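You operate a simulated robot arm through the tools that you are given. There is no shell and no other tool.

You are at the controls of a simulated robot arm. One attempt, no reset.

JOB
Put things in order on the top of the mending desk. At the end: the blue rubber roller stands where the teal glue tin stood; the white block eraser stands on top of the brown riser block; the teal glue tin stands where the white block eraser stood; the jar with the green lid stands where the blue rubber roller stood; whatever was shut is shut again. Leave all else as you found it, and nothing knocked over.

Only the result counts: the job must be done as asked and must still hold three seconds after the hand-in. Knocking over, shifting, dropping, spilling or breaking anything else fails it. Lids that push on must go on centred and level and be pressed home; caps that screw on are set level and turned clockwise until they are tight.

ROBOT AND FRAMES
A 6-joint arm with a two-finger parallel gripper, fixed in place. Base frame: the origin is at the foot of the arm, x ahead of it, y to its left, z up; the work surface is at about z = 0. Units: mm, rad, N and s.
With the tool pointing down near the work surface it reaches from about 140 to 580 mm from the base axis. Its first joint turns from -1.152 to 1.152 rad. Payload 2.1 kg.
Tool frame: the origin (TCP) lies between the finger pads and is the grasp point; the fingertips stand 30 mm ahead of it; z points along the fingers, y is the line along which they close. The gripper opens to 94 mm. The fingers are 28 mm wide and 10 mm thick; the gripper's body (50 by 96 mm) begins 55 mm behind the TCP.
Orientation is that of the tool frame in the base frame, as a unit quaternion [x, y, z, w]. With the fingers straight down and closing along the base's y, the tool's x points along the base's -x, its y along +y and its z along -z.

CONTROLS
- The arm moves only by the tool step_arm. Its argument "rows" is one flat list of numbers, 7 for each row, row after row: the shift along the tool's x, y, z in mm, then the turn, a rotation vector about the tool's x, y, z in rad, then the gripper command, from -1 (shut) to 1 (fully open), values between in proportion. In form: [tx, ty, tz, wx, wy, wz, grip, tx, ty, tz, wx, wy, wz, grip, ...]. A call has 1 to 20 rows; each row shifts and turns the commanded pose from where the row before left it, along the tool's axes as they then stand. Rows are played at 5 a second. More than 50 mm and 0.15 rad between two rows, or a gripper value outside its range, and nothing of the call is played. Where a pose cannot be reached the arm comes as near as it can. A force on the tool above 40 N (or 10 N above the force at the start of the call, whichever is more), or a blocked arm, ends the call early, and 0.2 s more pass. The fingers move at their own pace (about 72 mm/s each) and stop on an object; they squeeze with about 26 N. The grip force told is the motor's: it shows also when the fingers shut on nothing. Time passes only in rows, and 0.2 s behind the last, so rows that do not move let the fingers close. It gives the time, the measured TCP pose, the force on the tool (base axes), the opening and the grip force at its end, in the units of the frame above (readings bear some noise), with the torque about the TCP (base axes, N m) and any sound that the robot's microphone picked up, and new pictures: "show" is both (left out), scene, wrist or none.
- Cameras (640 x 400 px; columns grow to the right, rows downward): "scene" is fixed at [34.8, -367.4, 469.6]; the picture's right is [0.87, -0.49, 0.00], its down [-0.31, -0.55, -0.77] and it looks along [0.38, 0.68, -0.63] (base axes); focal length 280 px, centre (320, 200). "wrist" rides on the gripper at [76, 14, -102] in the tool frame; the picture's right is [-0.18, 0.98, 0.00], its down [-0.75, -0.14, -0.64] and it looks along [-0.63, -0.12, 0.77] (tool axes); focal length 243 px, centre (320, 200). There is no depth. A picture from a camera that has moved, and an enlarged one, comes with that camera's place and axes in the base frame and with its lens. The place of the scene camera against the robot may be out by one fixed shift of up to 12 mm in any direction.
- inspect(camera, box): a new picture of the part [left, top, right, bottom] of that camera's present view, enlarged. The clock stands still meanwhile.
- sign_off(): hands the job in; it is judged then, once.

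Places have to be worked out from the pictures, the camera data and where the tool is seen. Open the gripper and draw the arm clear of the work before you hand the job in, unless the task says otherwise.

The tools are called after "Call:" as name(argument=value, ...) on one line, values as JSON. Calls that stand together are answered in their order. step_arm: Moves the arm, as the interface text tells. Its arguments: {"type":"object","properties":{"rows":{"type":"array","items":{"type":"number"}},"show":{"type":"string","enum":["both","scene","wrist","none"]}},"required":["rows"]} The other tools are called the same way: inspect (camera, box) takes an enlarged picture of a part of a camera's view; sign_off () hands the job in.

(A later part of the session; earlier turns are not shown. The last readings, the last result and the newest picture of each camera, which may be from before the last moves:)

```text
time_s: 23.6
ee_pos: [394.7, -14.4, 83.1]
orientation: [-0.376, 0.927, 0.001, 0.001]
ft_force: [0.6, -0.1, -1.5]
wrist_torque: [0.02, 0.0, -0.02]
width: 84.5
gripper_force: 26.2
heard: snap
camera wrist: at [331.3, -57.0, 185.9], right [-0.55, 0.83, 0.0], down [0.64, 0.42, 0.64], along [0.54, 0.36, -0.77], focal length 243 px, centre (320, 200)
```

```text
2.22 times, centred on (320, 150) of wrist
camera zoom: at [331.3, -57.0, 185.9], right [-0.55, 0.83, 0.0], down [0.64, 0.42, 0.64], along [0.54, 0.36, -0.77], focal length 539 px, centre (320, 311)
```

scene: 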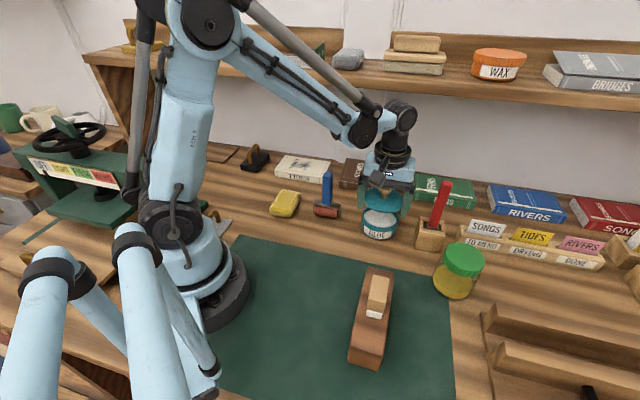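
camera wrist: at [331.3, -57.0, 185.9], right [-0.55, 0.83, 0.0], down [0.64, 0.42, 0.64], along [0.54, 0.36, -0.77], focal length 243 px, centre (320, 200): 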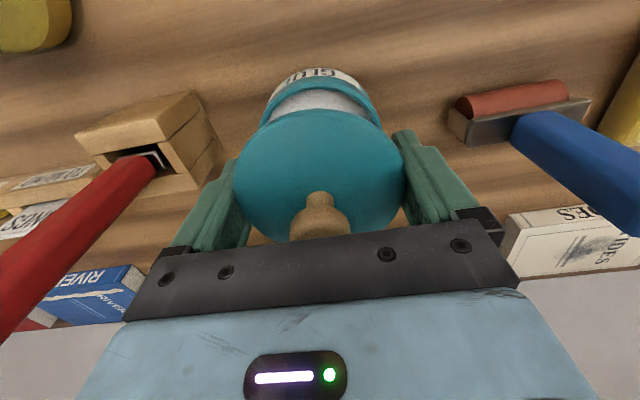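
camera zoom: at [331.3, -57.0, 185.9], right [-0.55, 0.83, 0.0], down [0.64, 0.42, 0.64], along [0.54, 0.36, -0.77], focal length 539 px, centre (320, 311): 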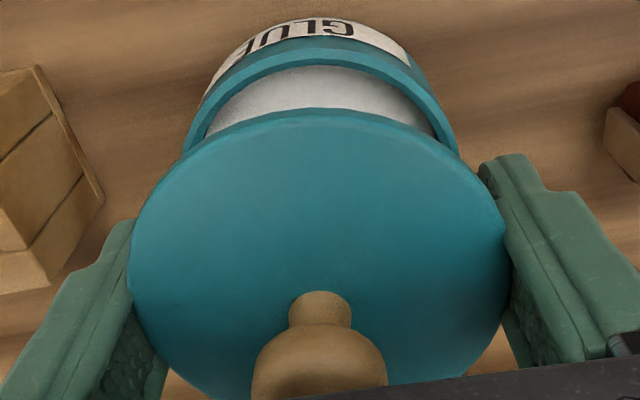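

The lid popped off ("snap"): it is a push-on lid wider than the tin body, which still stands in place. I set the lid back down straight onto the tin so I can regrip it by its knob, then move the open tin and lid separately.

Call:
step_arm(rows=[0, 0, 20, 0, 0, 0, -1, 0, 0, 14, 0, 0, 0, -1, 0, 0, 6, 0, 0, 0, -1, 0, 0, 0, 0, 0, 0, -1], show="none")

Call:
inspect(camera="scene", box=[320, 140, 440, 260])

Call:
inspect(camera="wrist", box=[180, 60, 460, 240])

```text
time_s: 24.6
ee_pos: [395.5, -13.6, 43.1]
orientation: [-0.377, 0.926, 0.0, 0.001]
ft_force: [0.0, 0.6, -0.3]
wrist_torque: [0.0, 0.02, 0.01]
width: 84.6
gripper_force: 25.8
```

```text
3.33 times, centred on (380, 200) of scene
camera zoom: at [34.8, -367.4, 469.6], right [0.87, -0.49, 0.0], down [-0.31, -0.55, -0.77], along [0.38, 0.68, -0.63], focal length 934 px, centre (120, 200)
```

zoom: 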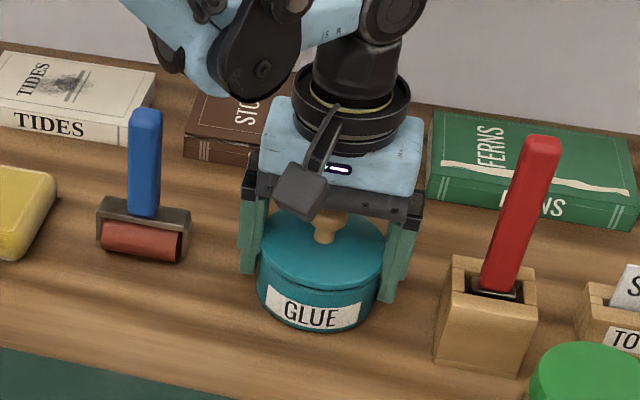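

```text
2.22 times, centred on (320, 150) of wrist
camera zoom: at [331.3, -56.6, 144.7], right [-0.55, 0.83, 0.0], down [0.64, 0.42, 0.64], along [0.54, 0.36, -0.77], focal length 539 px, centre (320, 311)
```

zoom: 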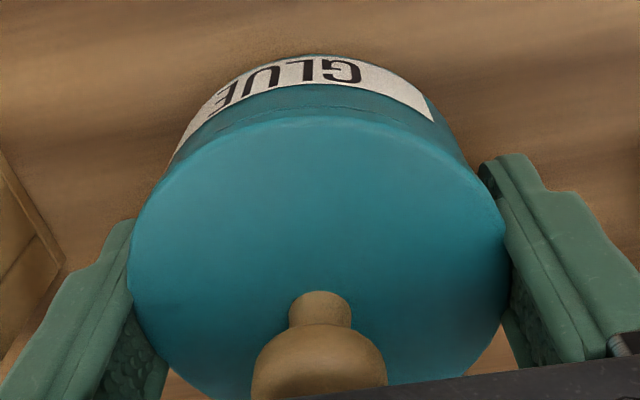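

The lid is just above its seat, centred and level. I lower it in 1 mm steps until it rests.

Call:
step_arm(rows=[0, 0, 1, 0, 0, 0, -1, 0, 0, 1, 0, 0, 0, -1, 0, 0, 1, 0, 0, 0, -1, 0, 0, 1, 0, 0, 0, -1, 0, 0, 1, 0, 0, 0, -1], show="none")

Call:
inspect(camera="scene", box=[340, 170, 420, 250])

```text
time_s: 25.9
ee_pos: [395.4, -14.8, 38.3]
orientation: [-0.376, 0.927, 0.0, 0.0]
ft_force: [0.1, -0.5, 0.4]
wrist_torque: [0.03, 0.0, 0.02]
width: 84.4
gripper_force: 25.9
```

```text
5.00 times, centred on (380, 210) of scene
camera zoom: at [34.8, -367.4, 469.6], right [0.87, -0.49, 0.0], down [-0.31, -0.55, -0.77], along [0.38, 0.68, -0.63], focal length 1402 px, centre (20, 150)
```

zoom: 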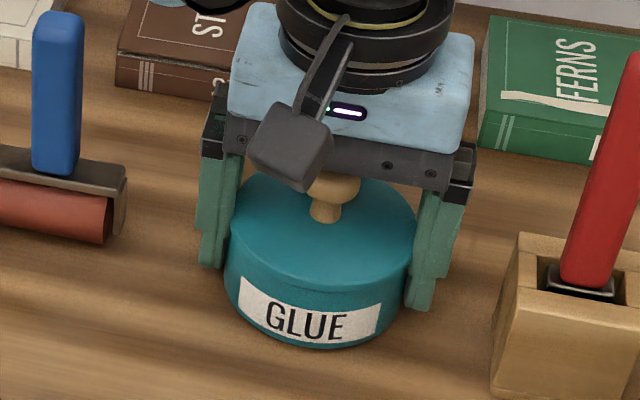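

Call:
step_arm(rows=[0, 0, 0.7, 0, 0, 0, -1, 0, 0, 0.7, 0, 0, 0, -1, 0, 0, 0.6, 0, 0, 0, -1], show="none")

```text
time_s: 26.6
ee_pos: [395.4, -14.4, 36.8]
orientation: [-0.376, 0.926, 0.002, 0.0]
ft_force: [-1.1, 1.0, -0.3]
wrist_torque: [0.04, 0.02, 0.02]
width: 84.5
gripper_force: 25.9
```

The lid is back within a millimetre of its original height without resistance; I open the fingers and rise to look.

Call:
step_arm(rows=[0, 0, 0, 0, 0, 0, 1, 0, 0, 0, 0, 0, 0, 1, 0, 0, 0, 0, 0, 0, 1, 0, 0, -8, 0, 0, 0, 1, 0, 0, -20, 0, 0, 0, 1, 0, 0, -30, 0, 0, 0, 1, 0, 0, -30, 0, 0, 0, 1, 0, 0, 0, 0, 0, 0, 1], show="wrist")

Call:
inspect(camera="wrist", box=[220, 60, 420, 190])

Call:
inspect(camera="scene", box=[340, 180, 420, 250])

Call:
step_arm(rows=[0, 0, 0, 0, 0, 0, 1], show="none")

```text
time_s: 28.4
ee_pos: [395.3, -15.2, 127.7]
orientation: [-0.376, 0.927, 0.0, 0.001]
ft_force: [0.3, 0.2, -0.2]
wrist_torque: [-0.02, 0.05, -0.01]
width: 94.0
gripper_force: 0.1
camera wrist: at [330.9, -56.8, 228.6], right [-0.55, 0.83, 0.0], down [0.64, 0.42, 0.64], along [0.54, 0.36, -0.77], focal length 243 px, centre (320, 200)
```

wrist: 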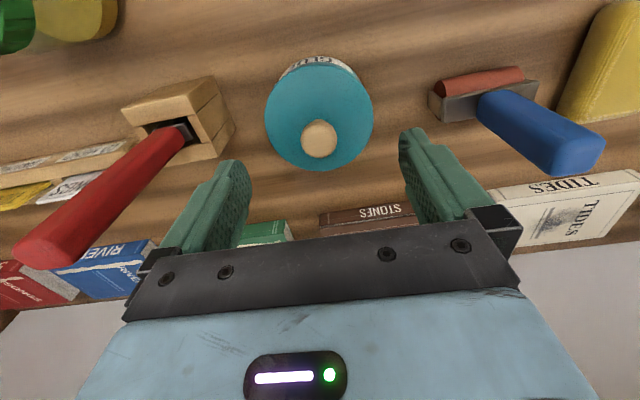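

```text
3.08 times, centred on (320, 125) of wrist
camera zoom: at [330.9, -56.8, 228.6], right [-0.55, 0.83, 0.0], down [0.64, 0.42, 0.64], along [0.54, 0.36, -0.77], focal length 746 px, centre (320, 431)
```

zoom: 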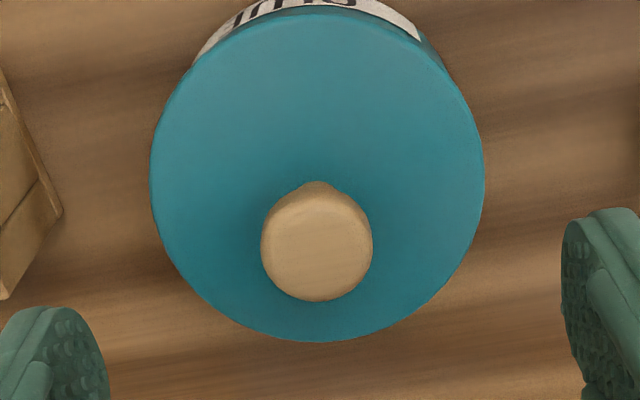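

```text
5.71 times, centred on (380, 215) of scene
camera zoom: at [34.8, -367.4, 469.6], right [0.87, -0.49, 0.0], down [-0.31, -0.55, -0.77], along [0.38, 0.68, -0.63], focal length 1602 px, centre (-23, 114)
```

zoom: 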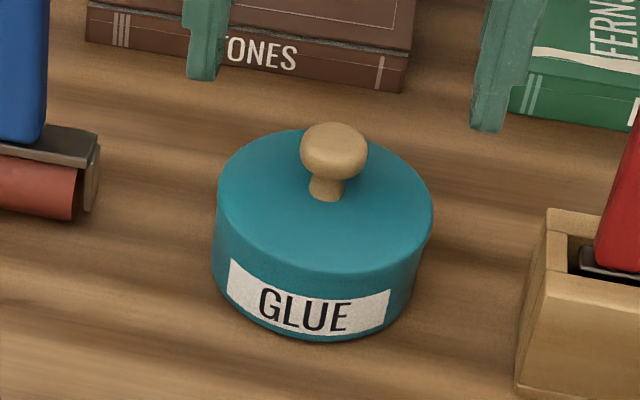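

```text
time_s: 28.9
ee_pos: [394.3, -15.0, 125.3]
orientation: [-0.376, 0.926, 0.0, 0.001]
ft_force: [-0.9, 0.4, -0.1]
wrist_torque: [0.01, 0.05, -0.02]
width: 93.9
gripper_force: 0.0
```

The lid sits level on the tin. I now narrow the fingers and go down over the knob (head ~26 mm wide) to grip it.

Call:
step_arm(rows=[-2.6, -1.7, 10, 0, 0, 0, 0.2, 0, 0, 20, 0, 0, 0, 0.2, 0, 0, 13, 0, 0, 0, 0.2, 0, 0, 0, 0, 0, 0, 0.2, 0, 0, 0, 0, 0, 0, 0.2], show="wrist")

Call:
inspect(camera="wrist", box=[200, 80, 440, 250])

Call:
inspect(camera="scene", box=[340, 160, 420, 240])

```text
time_s: 30.1
ee_pos: [398.2, -13.6, 81.4]
orientation: [-0.376, 0.926, 0.0, 0.001]
ft_force: [0.1, -0.6, 1.0]
wrist_torque: [-0.01, -0.01, -0.01]
width: 56.4
gripper_force: 0.0
camera wrist: at [333.7, -56.0, 183.8], right [-0.55, 0.83, 0.0], down [0.64, 0.42, 0.64], along [0.54, 0.36, -0.77], focal length 243 px, centre (320, 200)
```

wrist: 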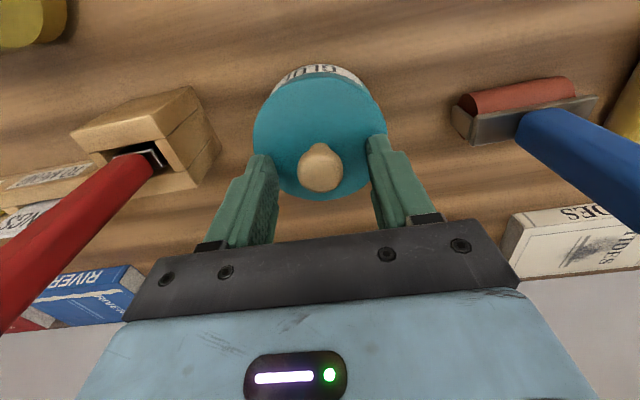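

```text
2.35 times, centred on (320, 165) of wrist
camera zoom: at [333.7, -56.0, 183.8], right [-0.55, 0.83, 0.0], down [0.64, 0.42, 0.64], along [0.54, 0.36, -0.77], focal length 571 px, centre (320, 282)
```

zoom: 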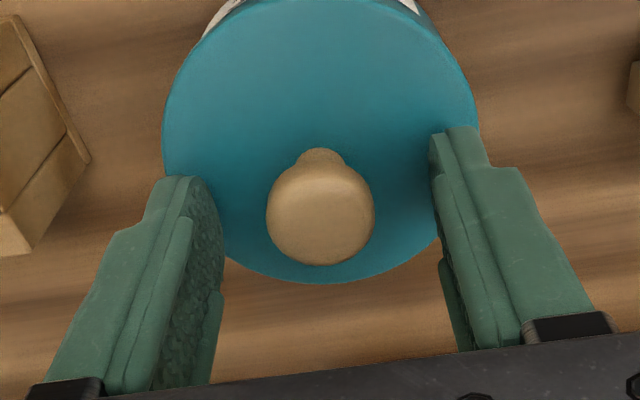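

```text
5.00 times, centred on (380, 200) of scene
camera zoom: at [34.8, -367.4, 469.6], right [0.87, -0.49, 0.0], down [-0.31, -0.55, -0.77], along [0.38, 0.68, -0.63], focal length 1402 px, centre (20, 200)
```

zoom: 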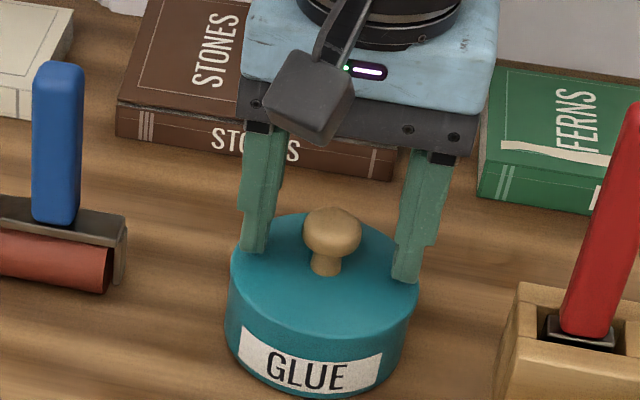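

Knob is between the fingers. I lower 4 mm more, close on the knob and lift slowly.

Call:
step_arm(rows=[-1.5, -0.8, 4, 0, 0, 0, 0.2, 0, 0, 0, 0, 0, 0, 0.2, 0, 0, 0, 0, 0, 0, -1, 0, 0, 0, 0, 0, 0, -1, 0, 0, 0, 0, 0, 0, -1], show="none")

Call:
step_arm(rows=[0, 0, -2, 0, 0, 0, -1, 0, 0, -3, 0, 0, 0, -1, 0, 0, -10, 0, 0, 0, -1, 0, 0, -20, 0, 0, 0, -1, 0, 0, -25, 0, 0, 0, -1, 0, 0, 0, 0, 0, 0, -1])

Call:
inspect(camera="scene", box=[330, 130, 430, 250])

Call:
inspect(camera="wrist", box=[200, 60, 440, 230])

```text
time_s: 31.2
ee_pos: [399.6, -12.6, 78.1]
orientation: [-0.376, 0.926, 0.001, 0.001]
ft_force: [-0.5, 0.3, 1.0]
wrist_torque: [0.01, -0.02, 0.0]
width: 24.9
gripper_force: 26.4
```

```text
time_s: 32.6
ee_pos: [398.8, -15.1, 138.0]
orientation: [-0.376, 0.927, 0.0, 0.001]
ft_force: [-0.4, -0.8, 0.2]
wrist_torque: [-0.02, 0.0, -0.01]
width: 25.0
gripper_force: 25.9
camera wrist: at [334.9, -57.0, 239.8], right [-0.55, 0.83, 0.0], down [0.64, 0.42, 0.64], along [0.54, 0.36, -0.77], focal length 243 px, centre (320, 200)
```

scene: 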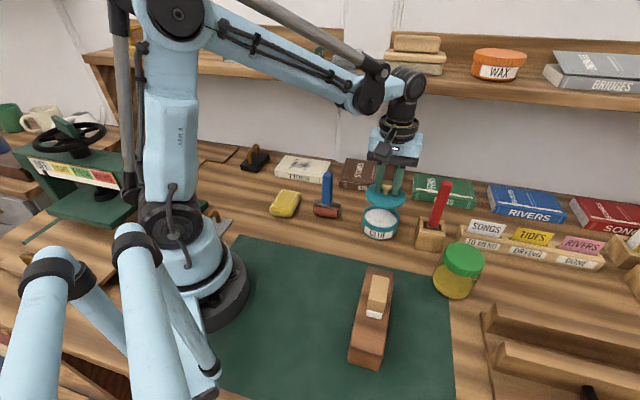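
wrist: 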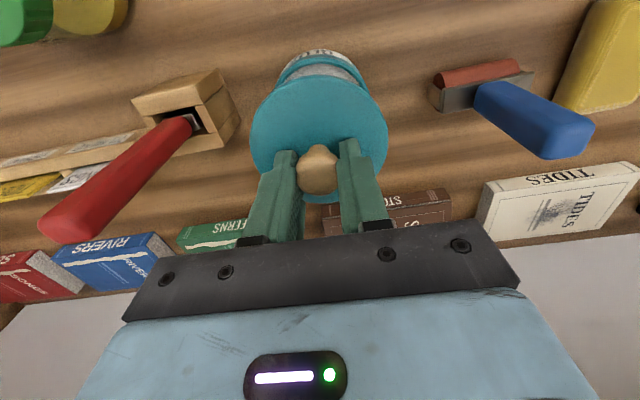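

```text
3.33 times, centred on (380, 190) of scene
camera zoom: at [34.8, -367.4, 469.6], right [0.87, -0.49, 0.0], down [-0.31, -0.55, -0.77], along [0.38, 0.68, -0.63], focal length 934 px, centre (120, 233)
```

zoom: 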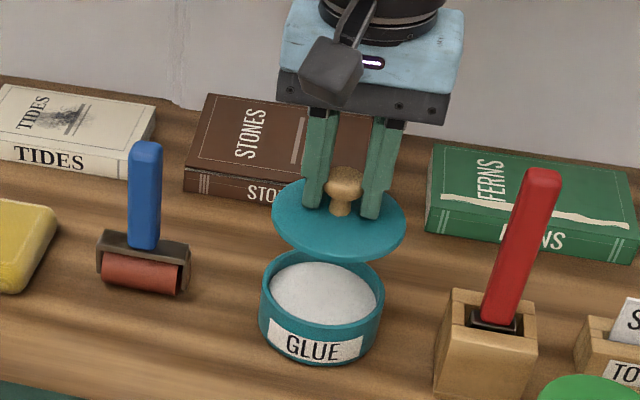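

```text
2.35 times, centred on (320, 145) of wrist
camera zoom: at [334.9, -57.0, 239.8], right [-0.55, 0.83, 0.0], down [0.64, 0.42, 0.64], along [0.54, 0.36, -0.77], focal length 571 px, centre (320, 329)
```

zoom: 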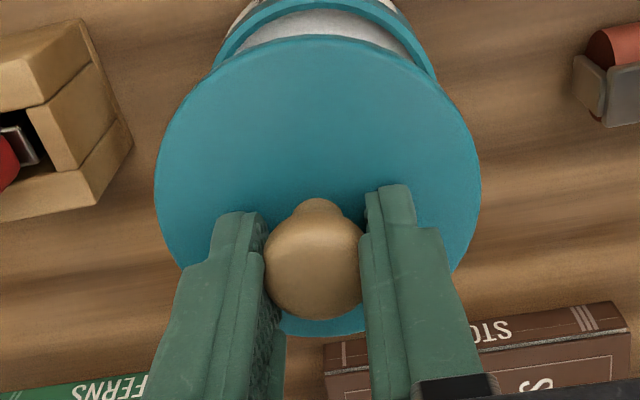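

The lid comes away cleanly, held by the knob, and the tin body stands undisturbed. I carry the lid to a free spot on the mat near (215, -85) to park it.

Call:
step_arm(rows=[36.1, 15.6, 0, 0, 0, 0, -1, 36.1, 15.6, 0, 0, 0, 0, -1, 36.1, 15.6, 0, 0, 0, 0, -1, 36.1, 15.6, 0, 0, 0, 0, -1, 36.1, 15.6, 0, 0, 0, 0, -1, 0, 0, 30, 0, 0, 0, -1, 0, 0, 30, 0, 0, 0, -1, 0, 0, 15, 0, 0, 0, -1, 0, 0, 0, 0, 0, 0, -1])

Call:
inspect(camera="scene", box=[260, 200, 400, 320])

```text
time_s: 34.6
ee_pos: [214.1, -84.2, 64.2]
orientation: [-0.376, 0.926, 0.0, 0.001]
ft_force: [0.5, 0.1, 0.3]
wrist_torque: [-0.02, 0.02, -0.02]
width: 25.0
gripper_force: 25.9
camera wrist: at [151.0, -126.1, 165.8], right [-0.55, 0.83, 0.0], down [0.64, 0.42, 0.64], along [0.53, 0.36, -0.77], focal length 243 px, centre (320, 200)
```

scene: 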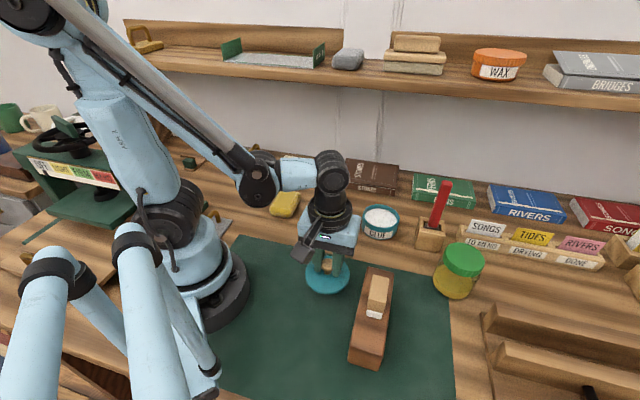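
wrist: 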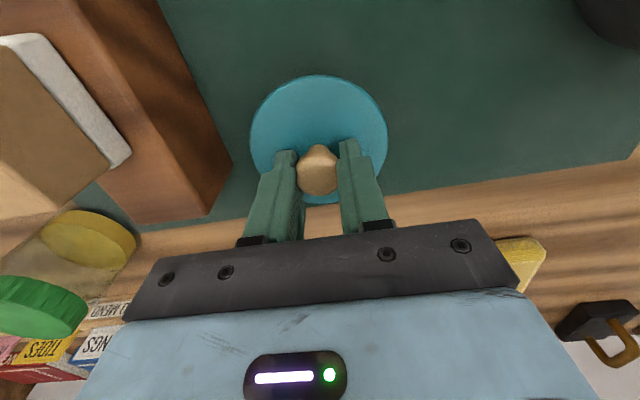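

```text
3.33 times, centred on (330, 260) of scene
camera zoom: at [34.8, -367.4, 469.6], right [0.87, -0.49, 0.0], down [-0.31, -0.55, -0.77], along [0.38, 0.68, -0.63], focal length 934 px, centre (287, 0)
```

zoom: 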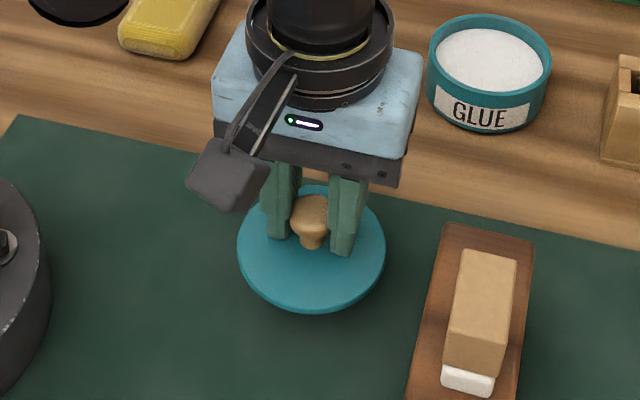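

The lid hovers level over free mat space. I lower it in small steps to contact.

Call:
step_arm(rows=[0, 0, 6, 0, 0, 0, -1, 0, 0, 3, 0, 0, 0, -1, 0, 0, 1.5, 0, 0, 0, -1, 0, 0, 1.5, 0, 0, 0, -1, 0, 0, 1.5, 0, 0, 0, -1, 0, 0, 1.5, 0, 0, 0, -1, 0, 0, 1.5, 0, 0, 0, -1, 0, 0, 1.5, 0, 0, 0, -1, 0, 0, 1.5, 0, 0, 0, -1, 0, 0, 1.5, 0, 0, 0, -1], show="none")

Call:
inspect(camera="scene", box=[260, 220, 400, 320])

```text
time_s: 36.9
ee_pos: [216.2, -83.5, 42.0]
orientation: [-0.376, 0.926, 0.0, -0.001]
ft_force: [-1.7, 1.2, 23.4]
wrist_torque: [-0.07, -0.03, -0.03]
width: 24.9
gripper_force: 25.9
stopped in row 10: the force on the tool passed its limit at 45 N (the readings are from after the stop); the commanded pose is now the measured one
```

```text
4.00 times, centred on (330, 270) of scene
camera zoom: at [34.8, -367.4, 469.6], right [0.87, -0.49, 0.0], down [-0.31, -0.55, -0.77], along [0.38, 0.68, -0.63], focal length 1122 px, centre (280, -80)
```

zoom: 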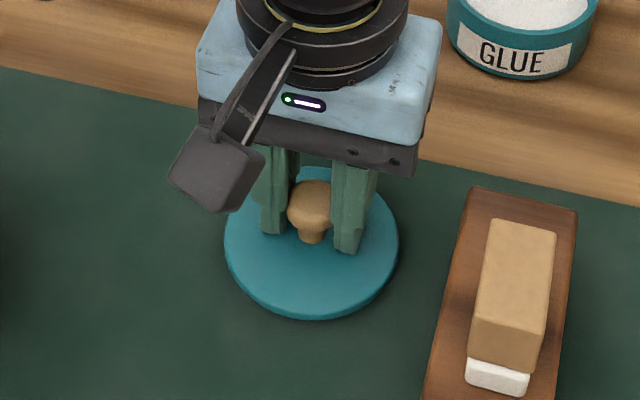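

Lid rests on the mat. I release it, rise and return above the open tin.

Call:
step_arm(rows=[0, 0, -1, 0, 0, 0, -1, 0, 0, 0, 0, 0, 0, 0.1, 0, 0, 0, 0, 0, 0, 0.1, 0, 0, -15, 0, 0, 0, 0.1, 0, 0, -35, 0, 0, 0, 0.1, 0, 0, -45, 0, 0, 0, 0.5, -36.1, -15.6, 0, 0, 0, 0, 1, -36.1, -15.6, 0, 0, 0, 0, 1, -36.1, -15.6, 0, 0, 0, 0, 1, -36.1, -15.6, 0, 0, 0, 0, 1, -33.5, -15, 0, 0, 0, 0, 1, 0, 0, 0, 0, 0, 0, 1, 0, 0, 0, 0, 0, 0, 1])

Call:
inspect(camera="wrist", box=[220, 50, 420, 180])

Call:
inspect(camera="scene", box=[280, 180, 430, 310])

Call:
step_arm(rows=[0, 0, 0, 0, 0, 0, 1], show="none")

```text
time_s: 39.7
ee_pos: [400.6, -15.5, 137.7]
orientation: [-0.377, 0.926, 0.0, -0.001]
ft_force: [-0.6, 0.7, 0.1]
wrist_torque: [0.01, 0.01, -0.01]
width: 94.0
gripper_force: 0.1
camera wrist: at [335.7, -58.4, 240.2], right [-0.55, 0.83, 0.0], down [0.64, 0.42, 0.64], along [0.53, 0.36, -0.77], focal length 243 px, centre (320, 200)
```

scene: 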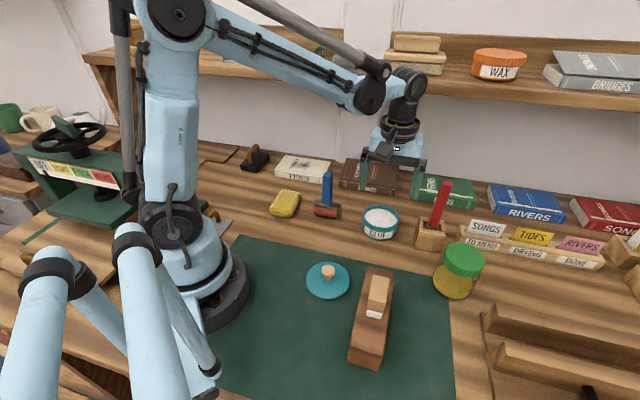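
wrist: 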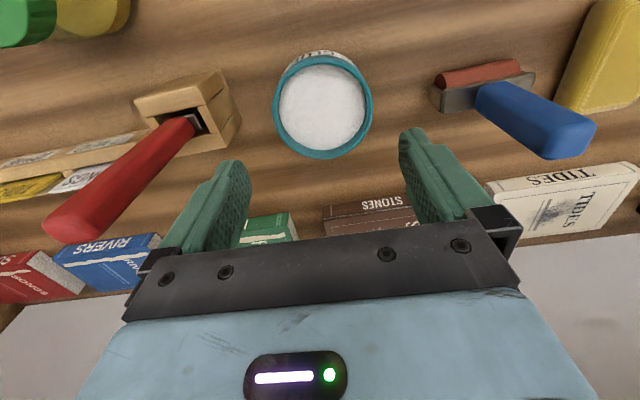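

```text
3.08 times, centred on (320, 115) of wrist
camera zoom: at [335.7, -58.4, 240.2], right [-0.55, 0.83, 0.0], down [0.64, 0.42, 0.64], along [0.53, 0.36, -0.77], focal length 746 px, centre (320, 462)
```

zoom: 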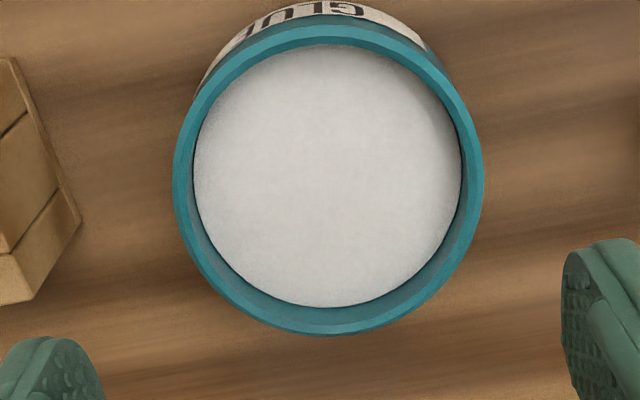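

```text
3.08 times, centred on (355, 245) of scene
camera zoom: at [34.8, -367.4, 469.6], right [0.87, -0.49, 0.0], down [-0.31, -0.55, -0.77], along [0.38, 0.68, -0.63], focal length 863 px, centre (212, 62)
```

zoom: 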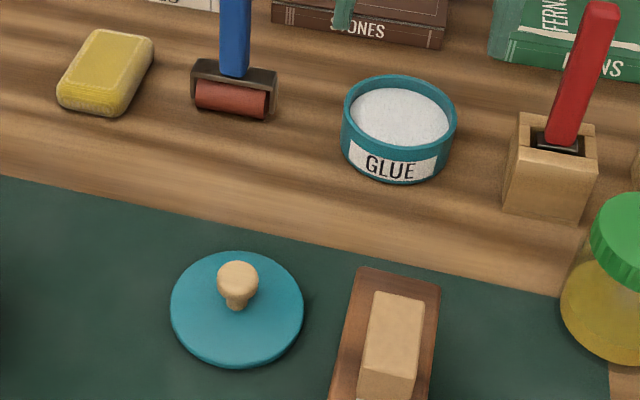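

```text
time_s: 40.1
ee_pos: [399.6, -17.4, 138.8]
orientation: [-0.376, 0.927, 0.001, -0.001]
ft_force: [-0.4, 0.3, 0.0]
wrist_torque: [-0.02, 0.0, 0.0]
width: 94.1
gripper_force: 0.0
```

The open tin body is about 84 mm wide, centred at (1, 2) in the tool frame. I correct, descend to just above its rim and check again.

Call:
step_arm(rows=[1, 1.8, 25, 0, 0, 0, 1, 0, 0, 25, 0, 0, 0, 1, 0, 0, 10, 0, 0, 0, 1, 0, 0, 0, 0, 0, 0, 1, 0, 0, 0, 0, 0, 0, 1], show="none")

Call:
inspect(camera="wrist", box=[180, 60, 460, 240])

Call:
inspect(camera="scene", box=[320, 140, 440, 260])

```text
time_s: 41.3
ee_pos: [396.7, -14.9, 77.6]
orientation: [-0.377, 0.926, 0.001, 0.0]
ft_force: [-0.7, 0.1, 0.7]
wrist_torque: [0.04, -0.02, 0.01]
width: 94.1
gripper_force: 0.1
```

```text
2.22 times, centred on (320, 150) of wrist
camera zoom: at [333.0, -57.1, 179.2], right [-0.55, 0.83, 0.0], down [0.64, 0.42, 0.64], along [0.53, 0.36, -0.77], focal length 539 px, centre (320, 311)
```

zoom: 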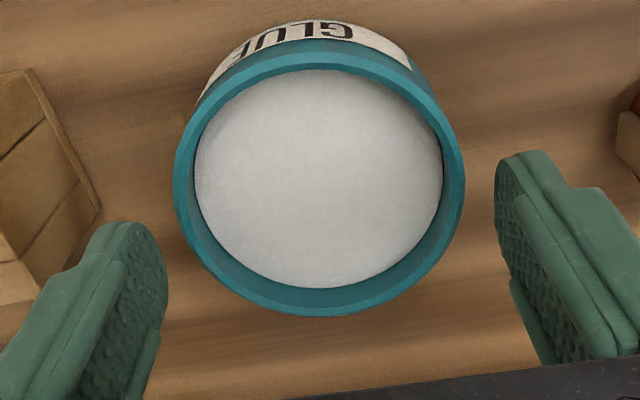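

```text
3.33 times, centred on (380, 200) of scene
camera zoom: at [34.8, -367.4, 469.6], right [0.87, -0.49, 0.0], down [-0.31, -0.55, -0.77], along [0.38, 0.68, -0.63], focal length 934 px, centre (120, 200)
```

zoom: 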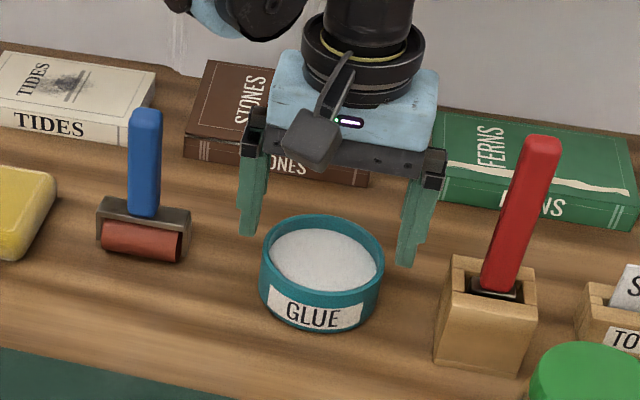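

Centred within a millimetre. I descend slowly to z≈35 and close on the tin body.

Call:
step_arm(rows=[0, 0.4, 6, 0, 0, 0, 1, 0, 0, 6, 0, 0, 0, 1, 0, 0, 6, 0, 0, 0, 1, 0, 0, 6, 0, 0, 0, 1, 0, 0, 6, 0, 0, 0, 1, 0, 0, 6, 0, 0, 0, 1, 0, 0, 5, 0, 0, 0, 1, 0, 0, 0, 0, 0, 0, 1, 0, 0, 0, 0, 0, 0, 0.8, 0, 0, 0, 0, 0, 0, -1, 0, 0, 0, 0, 0, 0, -1, 0, 0, 0, 0, 0, 0, -1])

```text
time_s: 43.9
ee_pos: [396.2, -13.2, 37.1]
orientation: [-0.377, 0.926, 0.0, -0.001]
ft_force: [-0.3, -0.6, 0.0]
wrist_torque: [-0.01, -0.03, 0.01]
width: 83.8
gripper_force: 26.0
camera wrist: at [332.3, -56.2, 139.1], right [-0.55, 0.83, 0.0], down [0.64, 0.42, 0.64], along [0.53, 0.36, -0.77], focal length 243 px, centre (320, 200)
```

scene: 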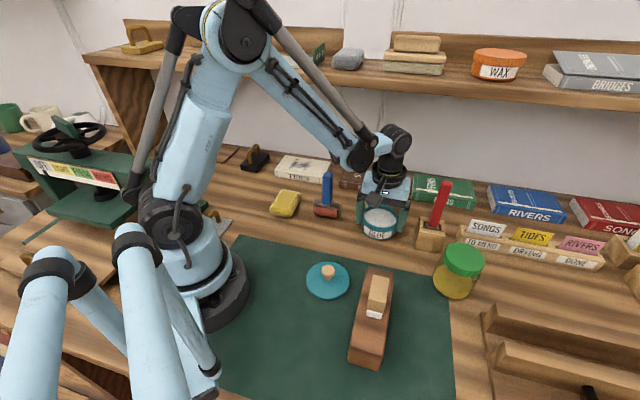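
wrist: 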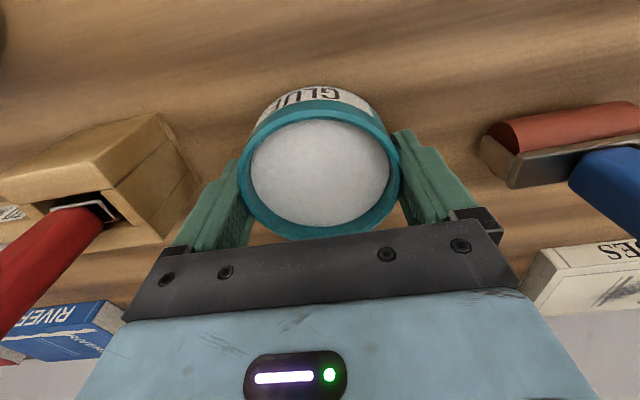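

The tin body is held at 83.8 mm. I lift it straight and level to z≈205 and carry it smoothly over the roller toward the eraser's old spot.

Call:
step_arm(rows=[0, 0, -3, 0, 0, 0, -1, 0, 0, -8, 0, 0, 0, -1, 0, 0, -16, 0, 0, 0, -1, 0, 0, -25, 0, 0, 0, -1, 0, 0, -30, 0, 0, 0, -1, 0, 0, -30, 0, 0, 0, -1, 0, 0, -30, 0, 0, 0, -1, 0, 0, -18, 0, 0, 0, -1, 0, 0, -8, 0, 0, 0, -1, 0, 0, 0, 0, 0, 0, -1])

```text
time_s: 46.1
ee_pos: [397.9, -15.5, 203.7]
orientation: [-0.376, 0.926, 0.001, -0.001]
ft_force: [-0.8, 0.0, -3.9]
wrist_torque: [-0.02, -0.03, -0.01]
width: 83.5
gripper_force: 26.0
camera wrist: at [333.3, -57.3, 307.3], right [-0.55, 0.83, 0.0], down [0.64, 0.42, 0.64], along [0.53, 0.36, -0.77], focal length 243 px, centre (320, 200)
```

scene: 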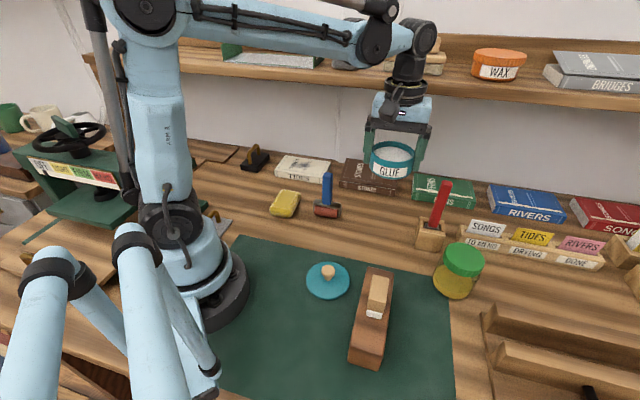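
wrist: 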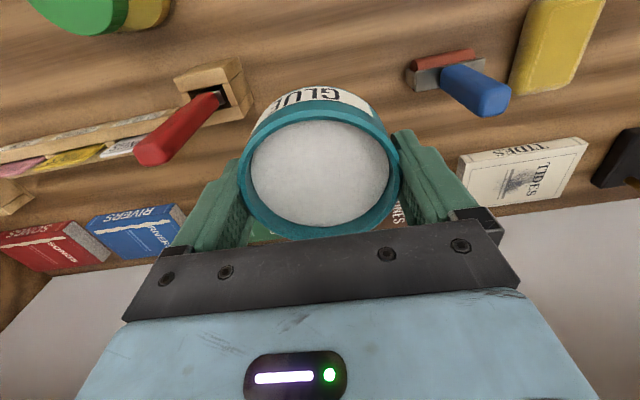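

The tin lifts level with its contents. Now the lateral carry, with gentle ramps.

Call:
step_arm(rows=[0, 10, 0, 0, 0, 0, -1, -0.6, 20, 0, 0, 0, 0, -1, -0.6, 28, 0, 0, 0, 0, -1, -0.6, 28, 0, 0, 0, 0, -1, -0.6, 28, 0, 0, 0, 0, -1, -0.6, 28, 0, 0, 0, 0, -1, -0.6, 28, 0, 0, 0, 0, -1, -0.6, 28, 0, 0, 0, 0, -1, -0.6, 28, 0, 0, 0, 0, -1, -0.6, 28, 0, 0, 0, 0, -1, -0.6, 28, 0, 0, 0, 0, -1, -0.6, 28, 0, 0, 0, 0, -1, -0.3, 20, 0, 0, 0, 0, -1, 0, 8.7, 0, 0, 0, 0, -1, 0, 0, 0, 0, 0, 0, -1, 0, 0, 0, 0, 0, 0, -1])

```text
time_s: 49.5
ee_pos: [164.8, 233.8, 204.0]
orientation: [-0.377, 0.926, 0.0, 0.0]
ft_force: [-1.0, 0.6, -4.7]
wrist_torque: [0.01, 0.0, -0.01]
width: 83.8
gripper_force: 26.2
camera wrist: at [101.5, 191.6, 307.1], right [-0.55, 0.83, 0.0], down [0.64, 0.42, 0.64], along [0.53, 0.36, -0.77], focal length 243 px, centre (320, 200)
```

scene: 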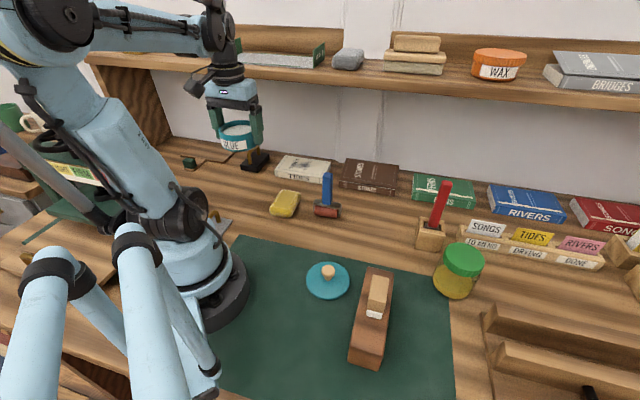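
wrist: 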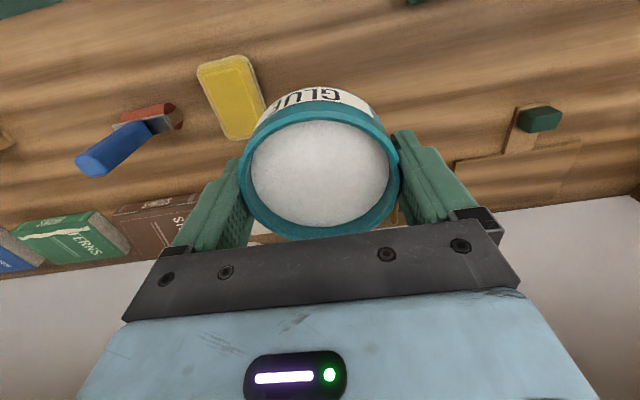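

Positioned over the eraser's old spot (sponge view matches the earlier picture). I lower gently.

Call:
step_arm(rows=[0, 0, 12, 0, 0, 0, -1, 0, 0, 25, 0, 0, 0, -1, 0, 0, 30, 0, 0, 0, -1, 0, 0, 30, 0, 0, 0, -1, 0, 0, 25, 0, 0, 0, -1, 0, 0, 18, 0, 0, 0, -1, 0, 0, 12, 0, 0, 0, -1, 0, 0, 6, 0, 0, 0, -1, 0, 0, 0, 0, 0, 0, -1])

Call:
inspect(camera="scene", box=[200, 140, 320, 240])

```text
time_s: 51.5
ee_pos: [165.0, 233.3, 47.1]
orientation: [-0.376, 0.927, 0.001, 0.0]
ft_force: [0.1, 0.1, -4.3]
wrist_torque: [-0.03, 0.01, -0.02]
width: 83.6
gripper_force: 26.6
camera wrist: at [101.5, 190.9, 150.1], right [-0.55, 0.83, 0.0], down [0.64, 0.42, 0.64], along [0.53, 0.36, -0.77], focal length 243 px, centre (320, 200)
```

scene: 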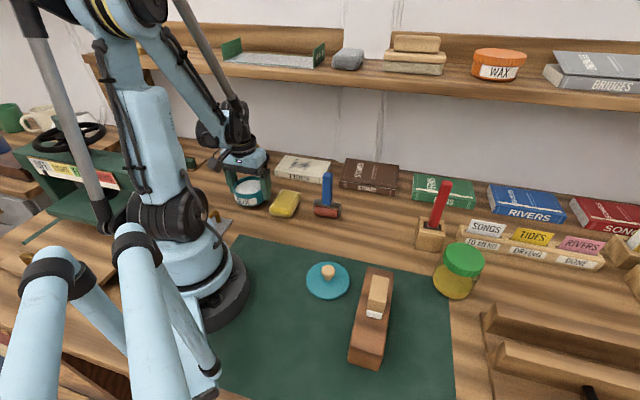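
wrist: 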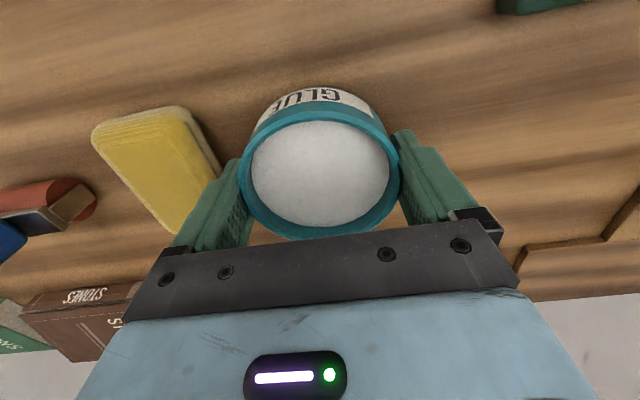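

```text
4.00 times, centred on (260, 190) of scene
camera zoom: at [34.8, -367.4, 469.6], right [0.87, -0.49, 0.0], down [-0.31, -0.55, -0.77], along [0.38, 0.68, -0.63], focal length 1122 px, centre (560, 240)
```

zoom: 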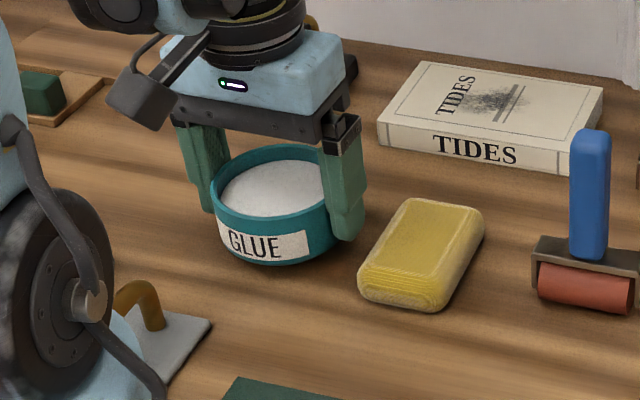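

Clear of the sponge. I lower in fine steps to contact.

Call:
step_arm(rows=[0, 0, 5, 0, 0, 0, -1, 0, 0, 2, 0, 0, 0, -1, 0, 0, 1, 0, 0, 0, -1, 0, 0, 1, 0, 0, 0, -1, 0, 0, 1, 0, 0, 0, -1, 0, 0, 1, 0, 0, 0, -1], show="none")

```text
time_s: 52.9
ee_pos: [164.5, 232.6, 35.8]
orientation: [-0.376, 0.927, 0.001, 0.0]
ft_force: [1.7, 2.5, 17.3]
wrist_torque: [-0.05, -0.07, 0.19]
width: 83.9
gripper_force: 26.4
```

The tin is down (17 N contact). I ease off, open a few millimetres only, and rise straight up.

Call:
step_arm(rows=[0, 0, -0.6, 0, 0, 0, -1, 0, 0, 0, 0, 0, 0, 0.88, 0, 0, 0, 0, 0, 0, 0.92, 0, 0, 0, 0, 0, 0, 0.92, 0, 0, -6, 0, 0, 0, 0.92, 0, 0, -15, 0, 0, 0, 0.92, 0, 0, -25, 0, 0, 0, 0.92, 0, 0, -40, 0, 0, 0, 0.92, 0, 0, -40, 0, 0, 0, 0.9, 0, 0, 0, 0, 0, 0, 0.9])

Call:
inspect(camera="wrist", box=[180, 40, 420, 190])

Call:
inspect(camera="scene", box=[200, 150, 320, 240])

Call:
step_arm(rows=[0, 0, 0, 0, 0, 0, 0.9], show="none")

```text
time_s: 55.1
ee_pos: [163.2, 232.9, 163.5]
orientation: [-0.376, 0.927, 0.001, 0.0]
ft_force: [0.1, 0.2, 0.1]
wrist_torque: [0.02, 0.01, 0.02]
width: 89.4
gripper_force: 0.0
camera wrist: at [99.2, 190.5, 266.3], right [-0.55, 0.83, 0.0], down [0.64, 0.42, 0.64], along [0.53, 0.36, -0.77], focal length 243 px, centre (320, 200)
```

scene: 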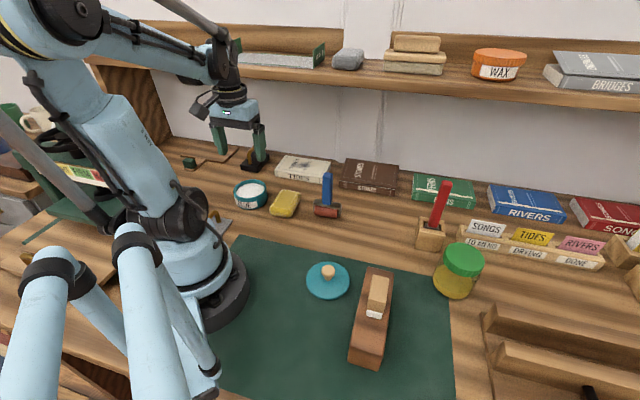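
wrist: 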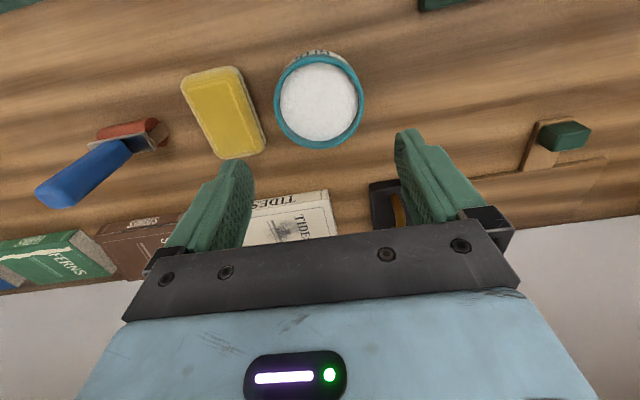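

```text
2.67 times, centred on (300, 115) of wrist
camera zoom: at [99.2, 190.5, 266.3], right [-0.55, 0.83, 0.0], down [0.64, 0.42, 0.64], along [0.53, 0.36, -0.77], focal length 647 px, centre (373, 427)
```

zoom: 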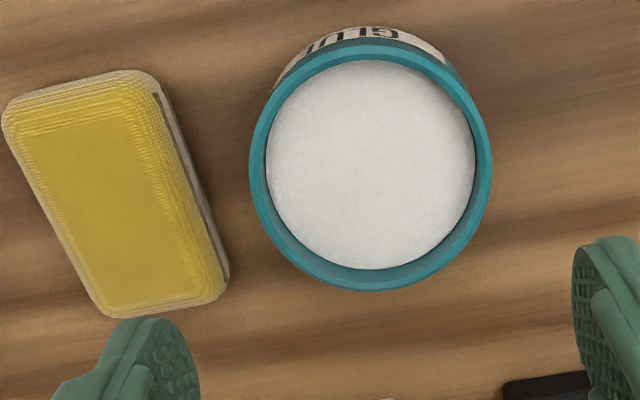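

```text
4.44 times, centred on (260, 195) of scene
camera zoom: at [34.8, -367.4, 469.6], right [0.87, -0.49, 0.0], down [-0.31, -0.55, -0.77], along [0.38, 0.68, -0.63], focal length 1246 px, centre (587, 222)
```

zoom: 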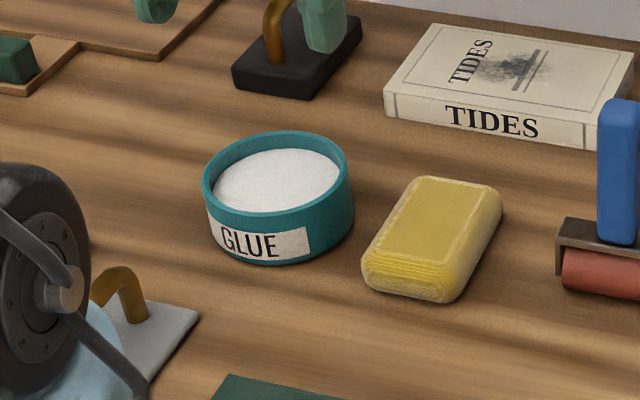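

```text
time_s: 55.5
ee_pos: [163.8, 233.4, 163.8]
orientation: [-0.377, 0.926, 0.001, -0.001]
ft_force: [-0.5, -0.3, 0.3]
wrist_torque: [-0.01, -0.01, 0.03]
width: 89.5
gripper_force: 0.1
```

The tin stands on the eraser's old spot with its contents in place, at roughly (165, 233). Now I fetch the lid from the mat.

Call:
step_arm(rows=[22.9, -33, 0, 0, 0, 0, 0.6, 22.9, -33, 0, 0, 0, 0, 0.3, 22.9, -33, 0, 0, 0, 0, 0.2, 22.9, -33, 0, 0, 0, 0, 0.2, 22.9, -33, 0, 0, 0, 0, 0.2, 22.9, -33, 0, 0, 0, 0, 0.2, 22.9, -33, 0, 0, 0, 0, 0.2, 22.7, -32.6, 0, 0, 0, 0, 0.2, 0, 0, 30, 0, 0, 0, 0.2, 0, 0, 30, 0, 0, 0, 0.2, 0, 0, 0, 0, 0, 0, 0.2, 0, 0, 0, 0, 0, 0, 0.2])

Call:
inspect(camera="wrist", box=[220, 50, 420, 190])

Call:
step_arm(rows=[0, 0, 0, 0, 0, 0, 0.2], show="none")

```text
time_s: 58.1
ee_pos: [217.6, -83.2, 102.7]
orientation: [-0.376, 0.927, 0.001, 0.0]
ft_force: [-0.7, 0.9, 0.6]
wrist_torque: [0.0, -0.02, -0.02]
width: 56.6
gripper_force: 0.1
camera wrist: at [153.1, -125.8, 205.1], right [-0.55, 0.83, 0.0], down [0.64, 0.42, 0.64], along [0.53, 0.36, -0.77], focal length 243 px, centre (320, 200)
```

scene: 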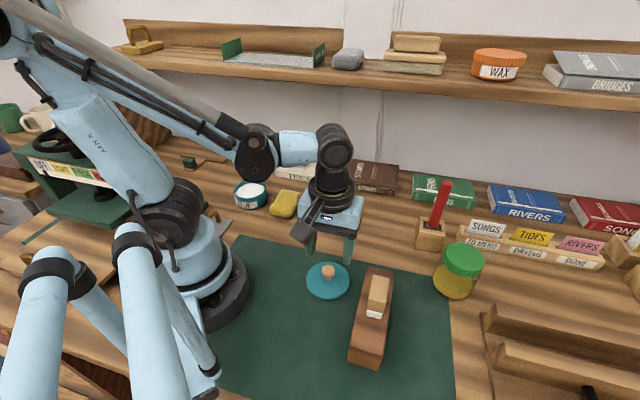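
wrist: 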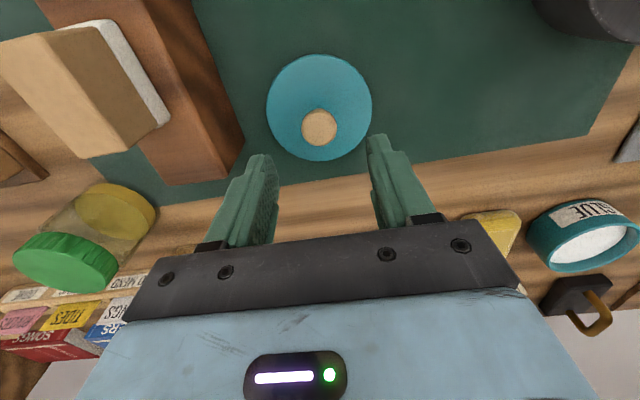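

```text
2.86 times, centred on (320, 120) of wrist
camera zoom: at [153.1, -125.8, 205.1], right [-0.55, 0.83, 0.0], down [0.64, 0.42, 0.64], along [0.53, 0.36, -0.77], focal length 693 px, centre (320, 429)
```

zoom: 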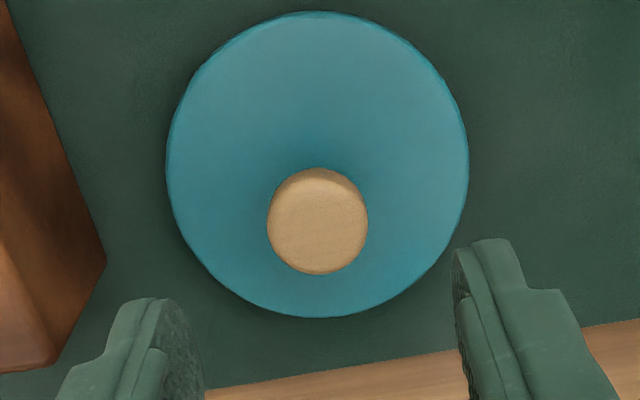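

```text
time_s: 58.5
ee_pos: [217.3, -83.1, 103.2]
orientation: [-0.376, 0.927, 0.001, 0.0]
ft_force: [-0.7, 0.0, 0.2]
wrist_torque: [0.01, -0.01, 0.0]
width: 56.3
gripper_force: 0.1
```

The lid's knob is at (3.8, 0.2) in the tool frame. I centre on it, go down to z≈43 and grip.

Call:
step_arm(rows=[3.8, 0.2, 20, 0, 0, 0, 0.2, 0, 0, 20, 0, 0, 0, 0.2, 0, 0, 14, 0, 0, 0, 0.2, 0, 0, 6, 0, 0, 0, 0.2, 0, 0, 0, 0, 0, 0, 0.2, 0, 0, 0, 0, 0, 0, -1, 0, 0, 0, 0, 0, 0, -1, 0, 0, 0, 0, 0, 0, -1], show="none")

Call:
step_arm(rows=[0, 0, -5, 0, 0, 0, -1, 0, 0, -20, 0, 0, 0, -1, 0, 0, -35, 0, 0, 0, -1, 0, 0, -35, 0, 0, 0, -1, 0, 0, -25, 0, 0, 0, -1, 0, 0, 0, 0, 0, 0, -1])

Call:
inspect(camera="wrist", box=[220, 50, 420, 210])

Call:
inspect(camera="scene", box=[260, 160, 420, 290])

```text
time_s: 59.8
ee_pos: [213.6, -86.4, 42.7]
orientation: [-0.377, 0.926, 0.002, -0.002]
ft_force: [-2.7, 4.3, 43.4]
wrist_torque: [-0.16, -0.35, 0.02]
width: 26.9
gripper_force: 16.5
stopped in row 6: the force on the tool passed its limit at 53 N (the readings are from after the stop); the commanded pose is now the measured one
```

```text
time_s: 61.2
ee_pos: [215.1, -87.2, 162.6]
orientation: [-0.377, 0.926, 0.002, -0.001]
ft_force: [0.4, 0.2, -0.7]
wrist_torque: [0.0, -0.02, 0.01]
width: 25.0
gripper_force: 26.2
camera wrist: at [151.6, -129.6, 265.6], right [-0.55, 0.83, 0.0], down [0.64, 0.42, 0.64], along [0.53, 0.36, -0.77], focal length 243 px, centre (320, 200)
```

scene: 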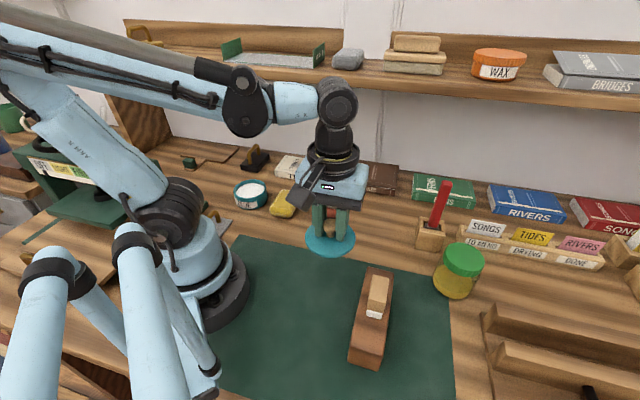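
wrist: 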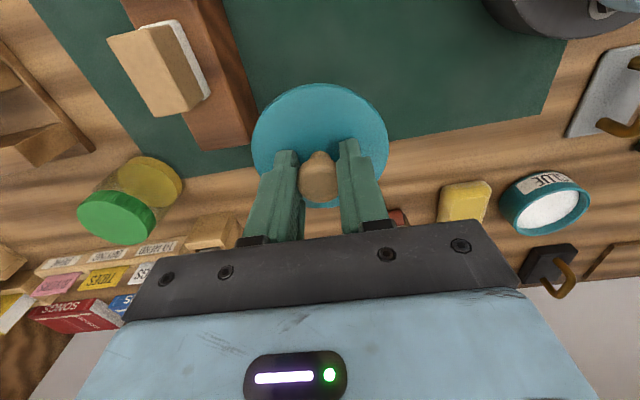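

```text
2.50 times, centred on (320, 130) of wrist
camera zoom: at [151.6, -129.6, 265.6], right [-0.55, 0.83, 0.0], down [0.64, 0.42, 0.64], along [0.53, 0.36, -0.77], focal length 606 px, centre (320, 375)
```

zoom: 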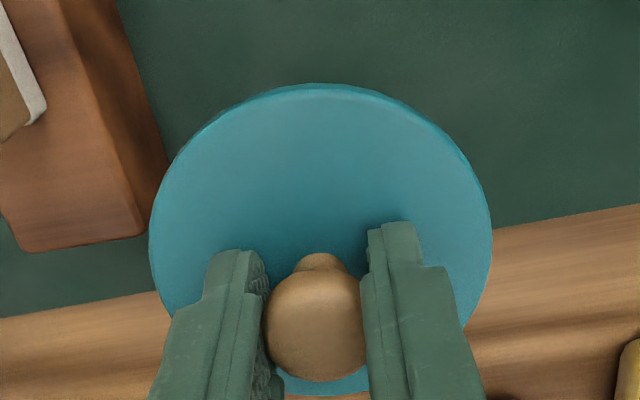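

```text
3.08 times, centred on (340, 225) of scene
camera zoom: at [34.8, -367.4, 469.6], right [0.87, -0.49, 0.0], down [-0.31, -0.55, -0.77], along [0.38, 0.68, -0.63], focal length 863 px, centre (258, 123)
```

zoom: 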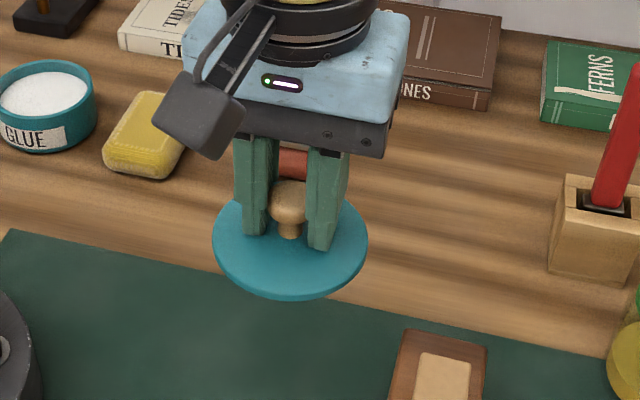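

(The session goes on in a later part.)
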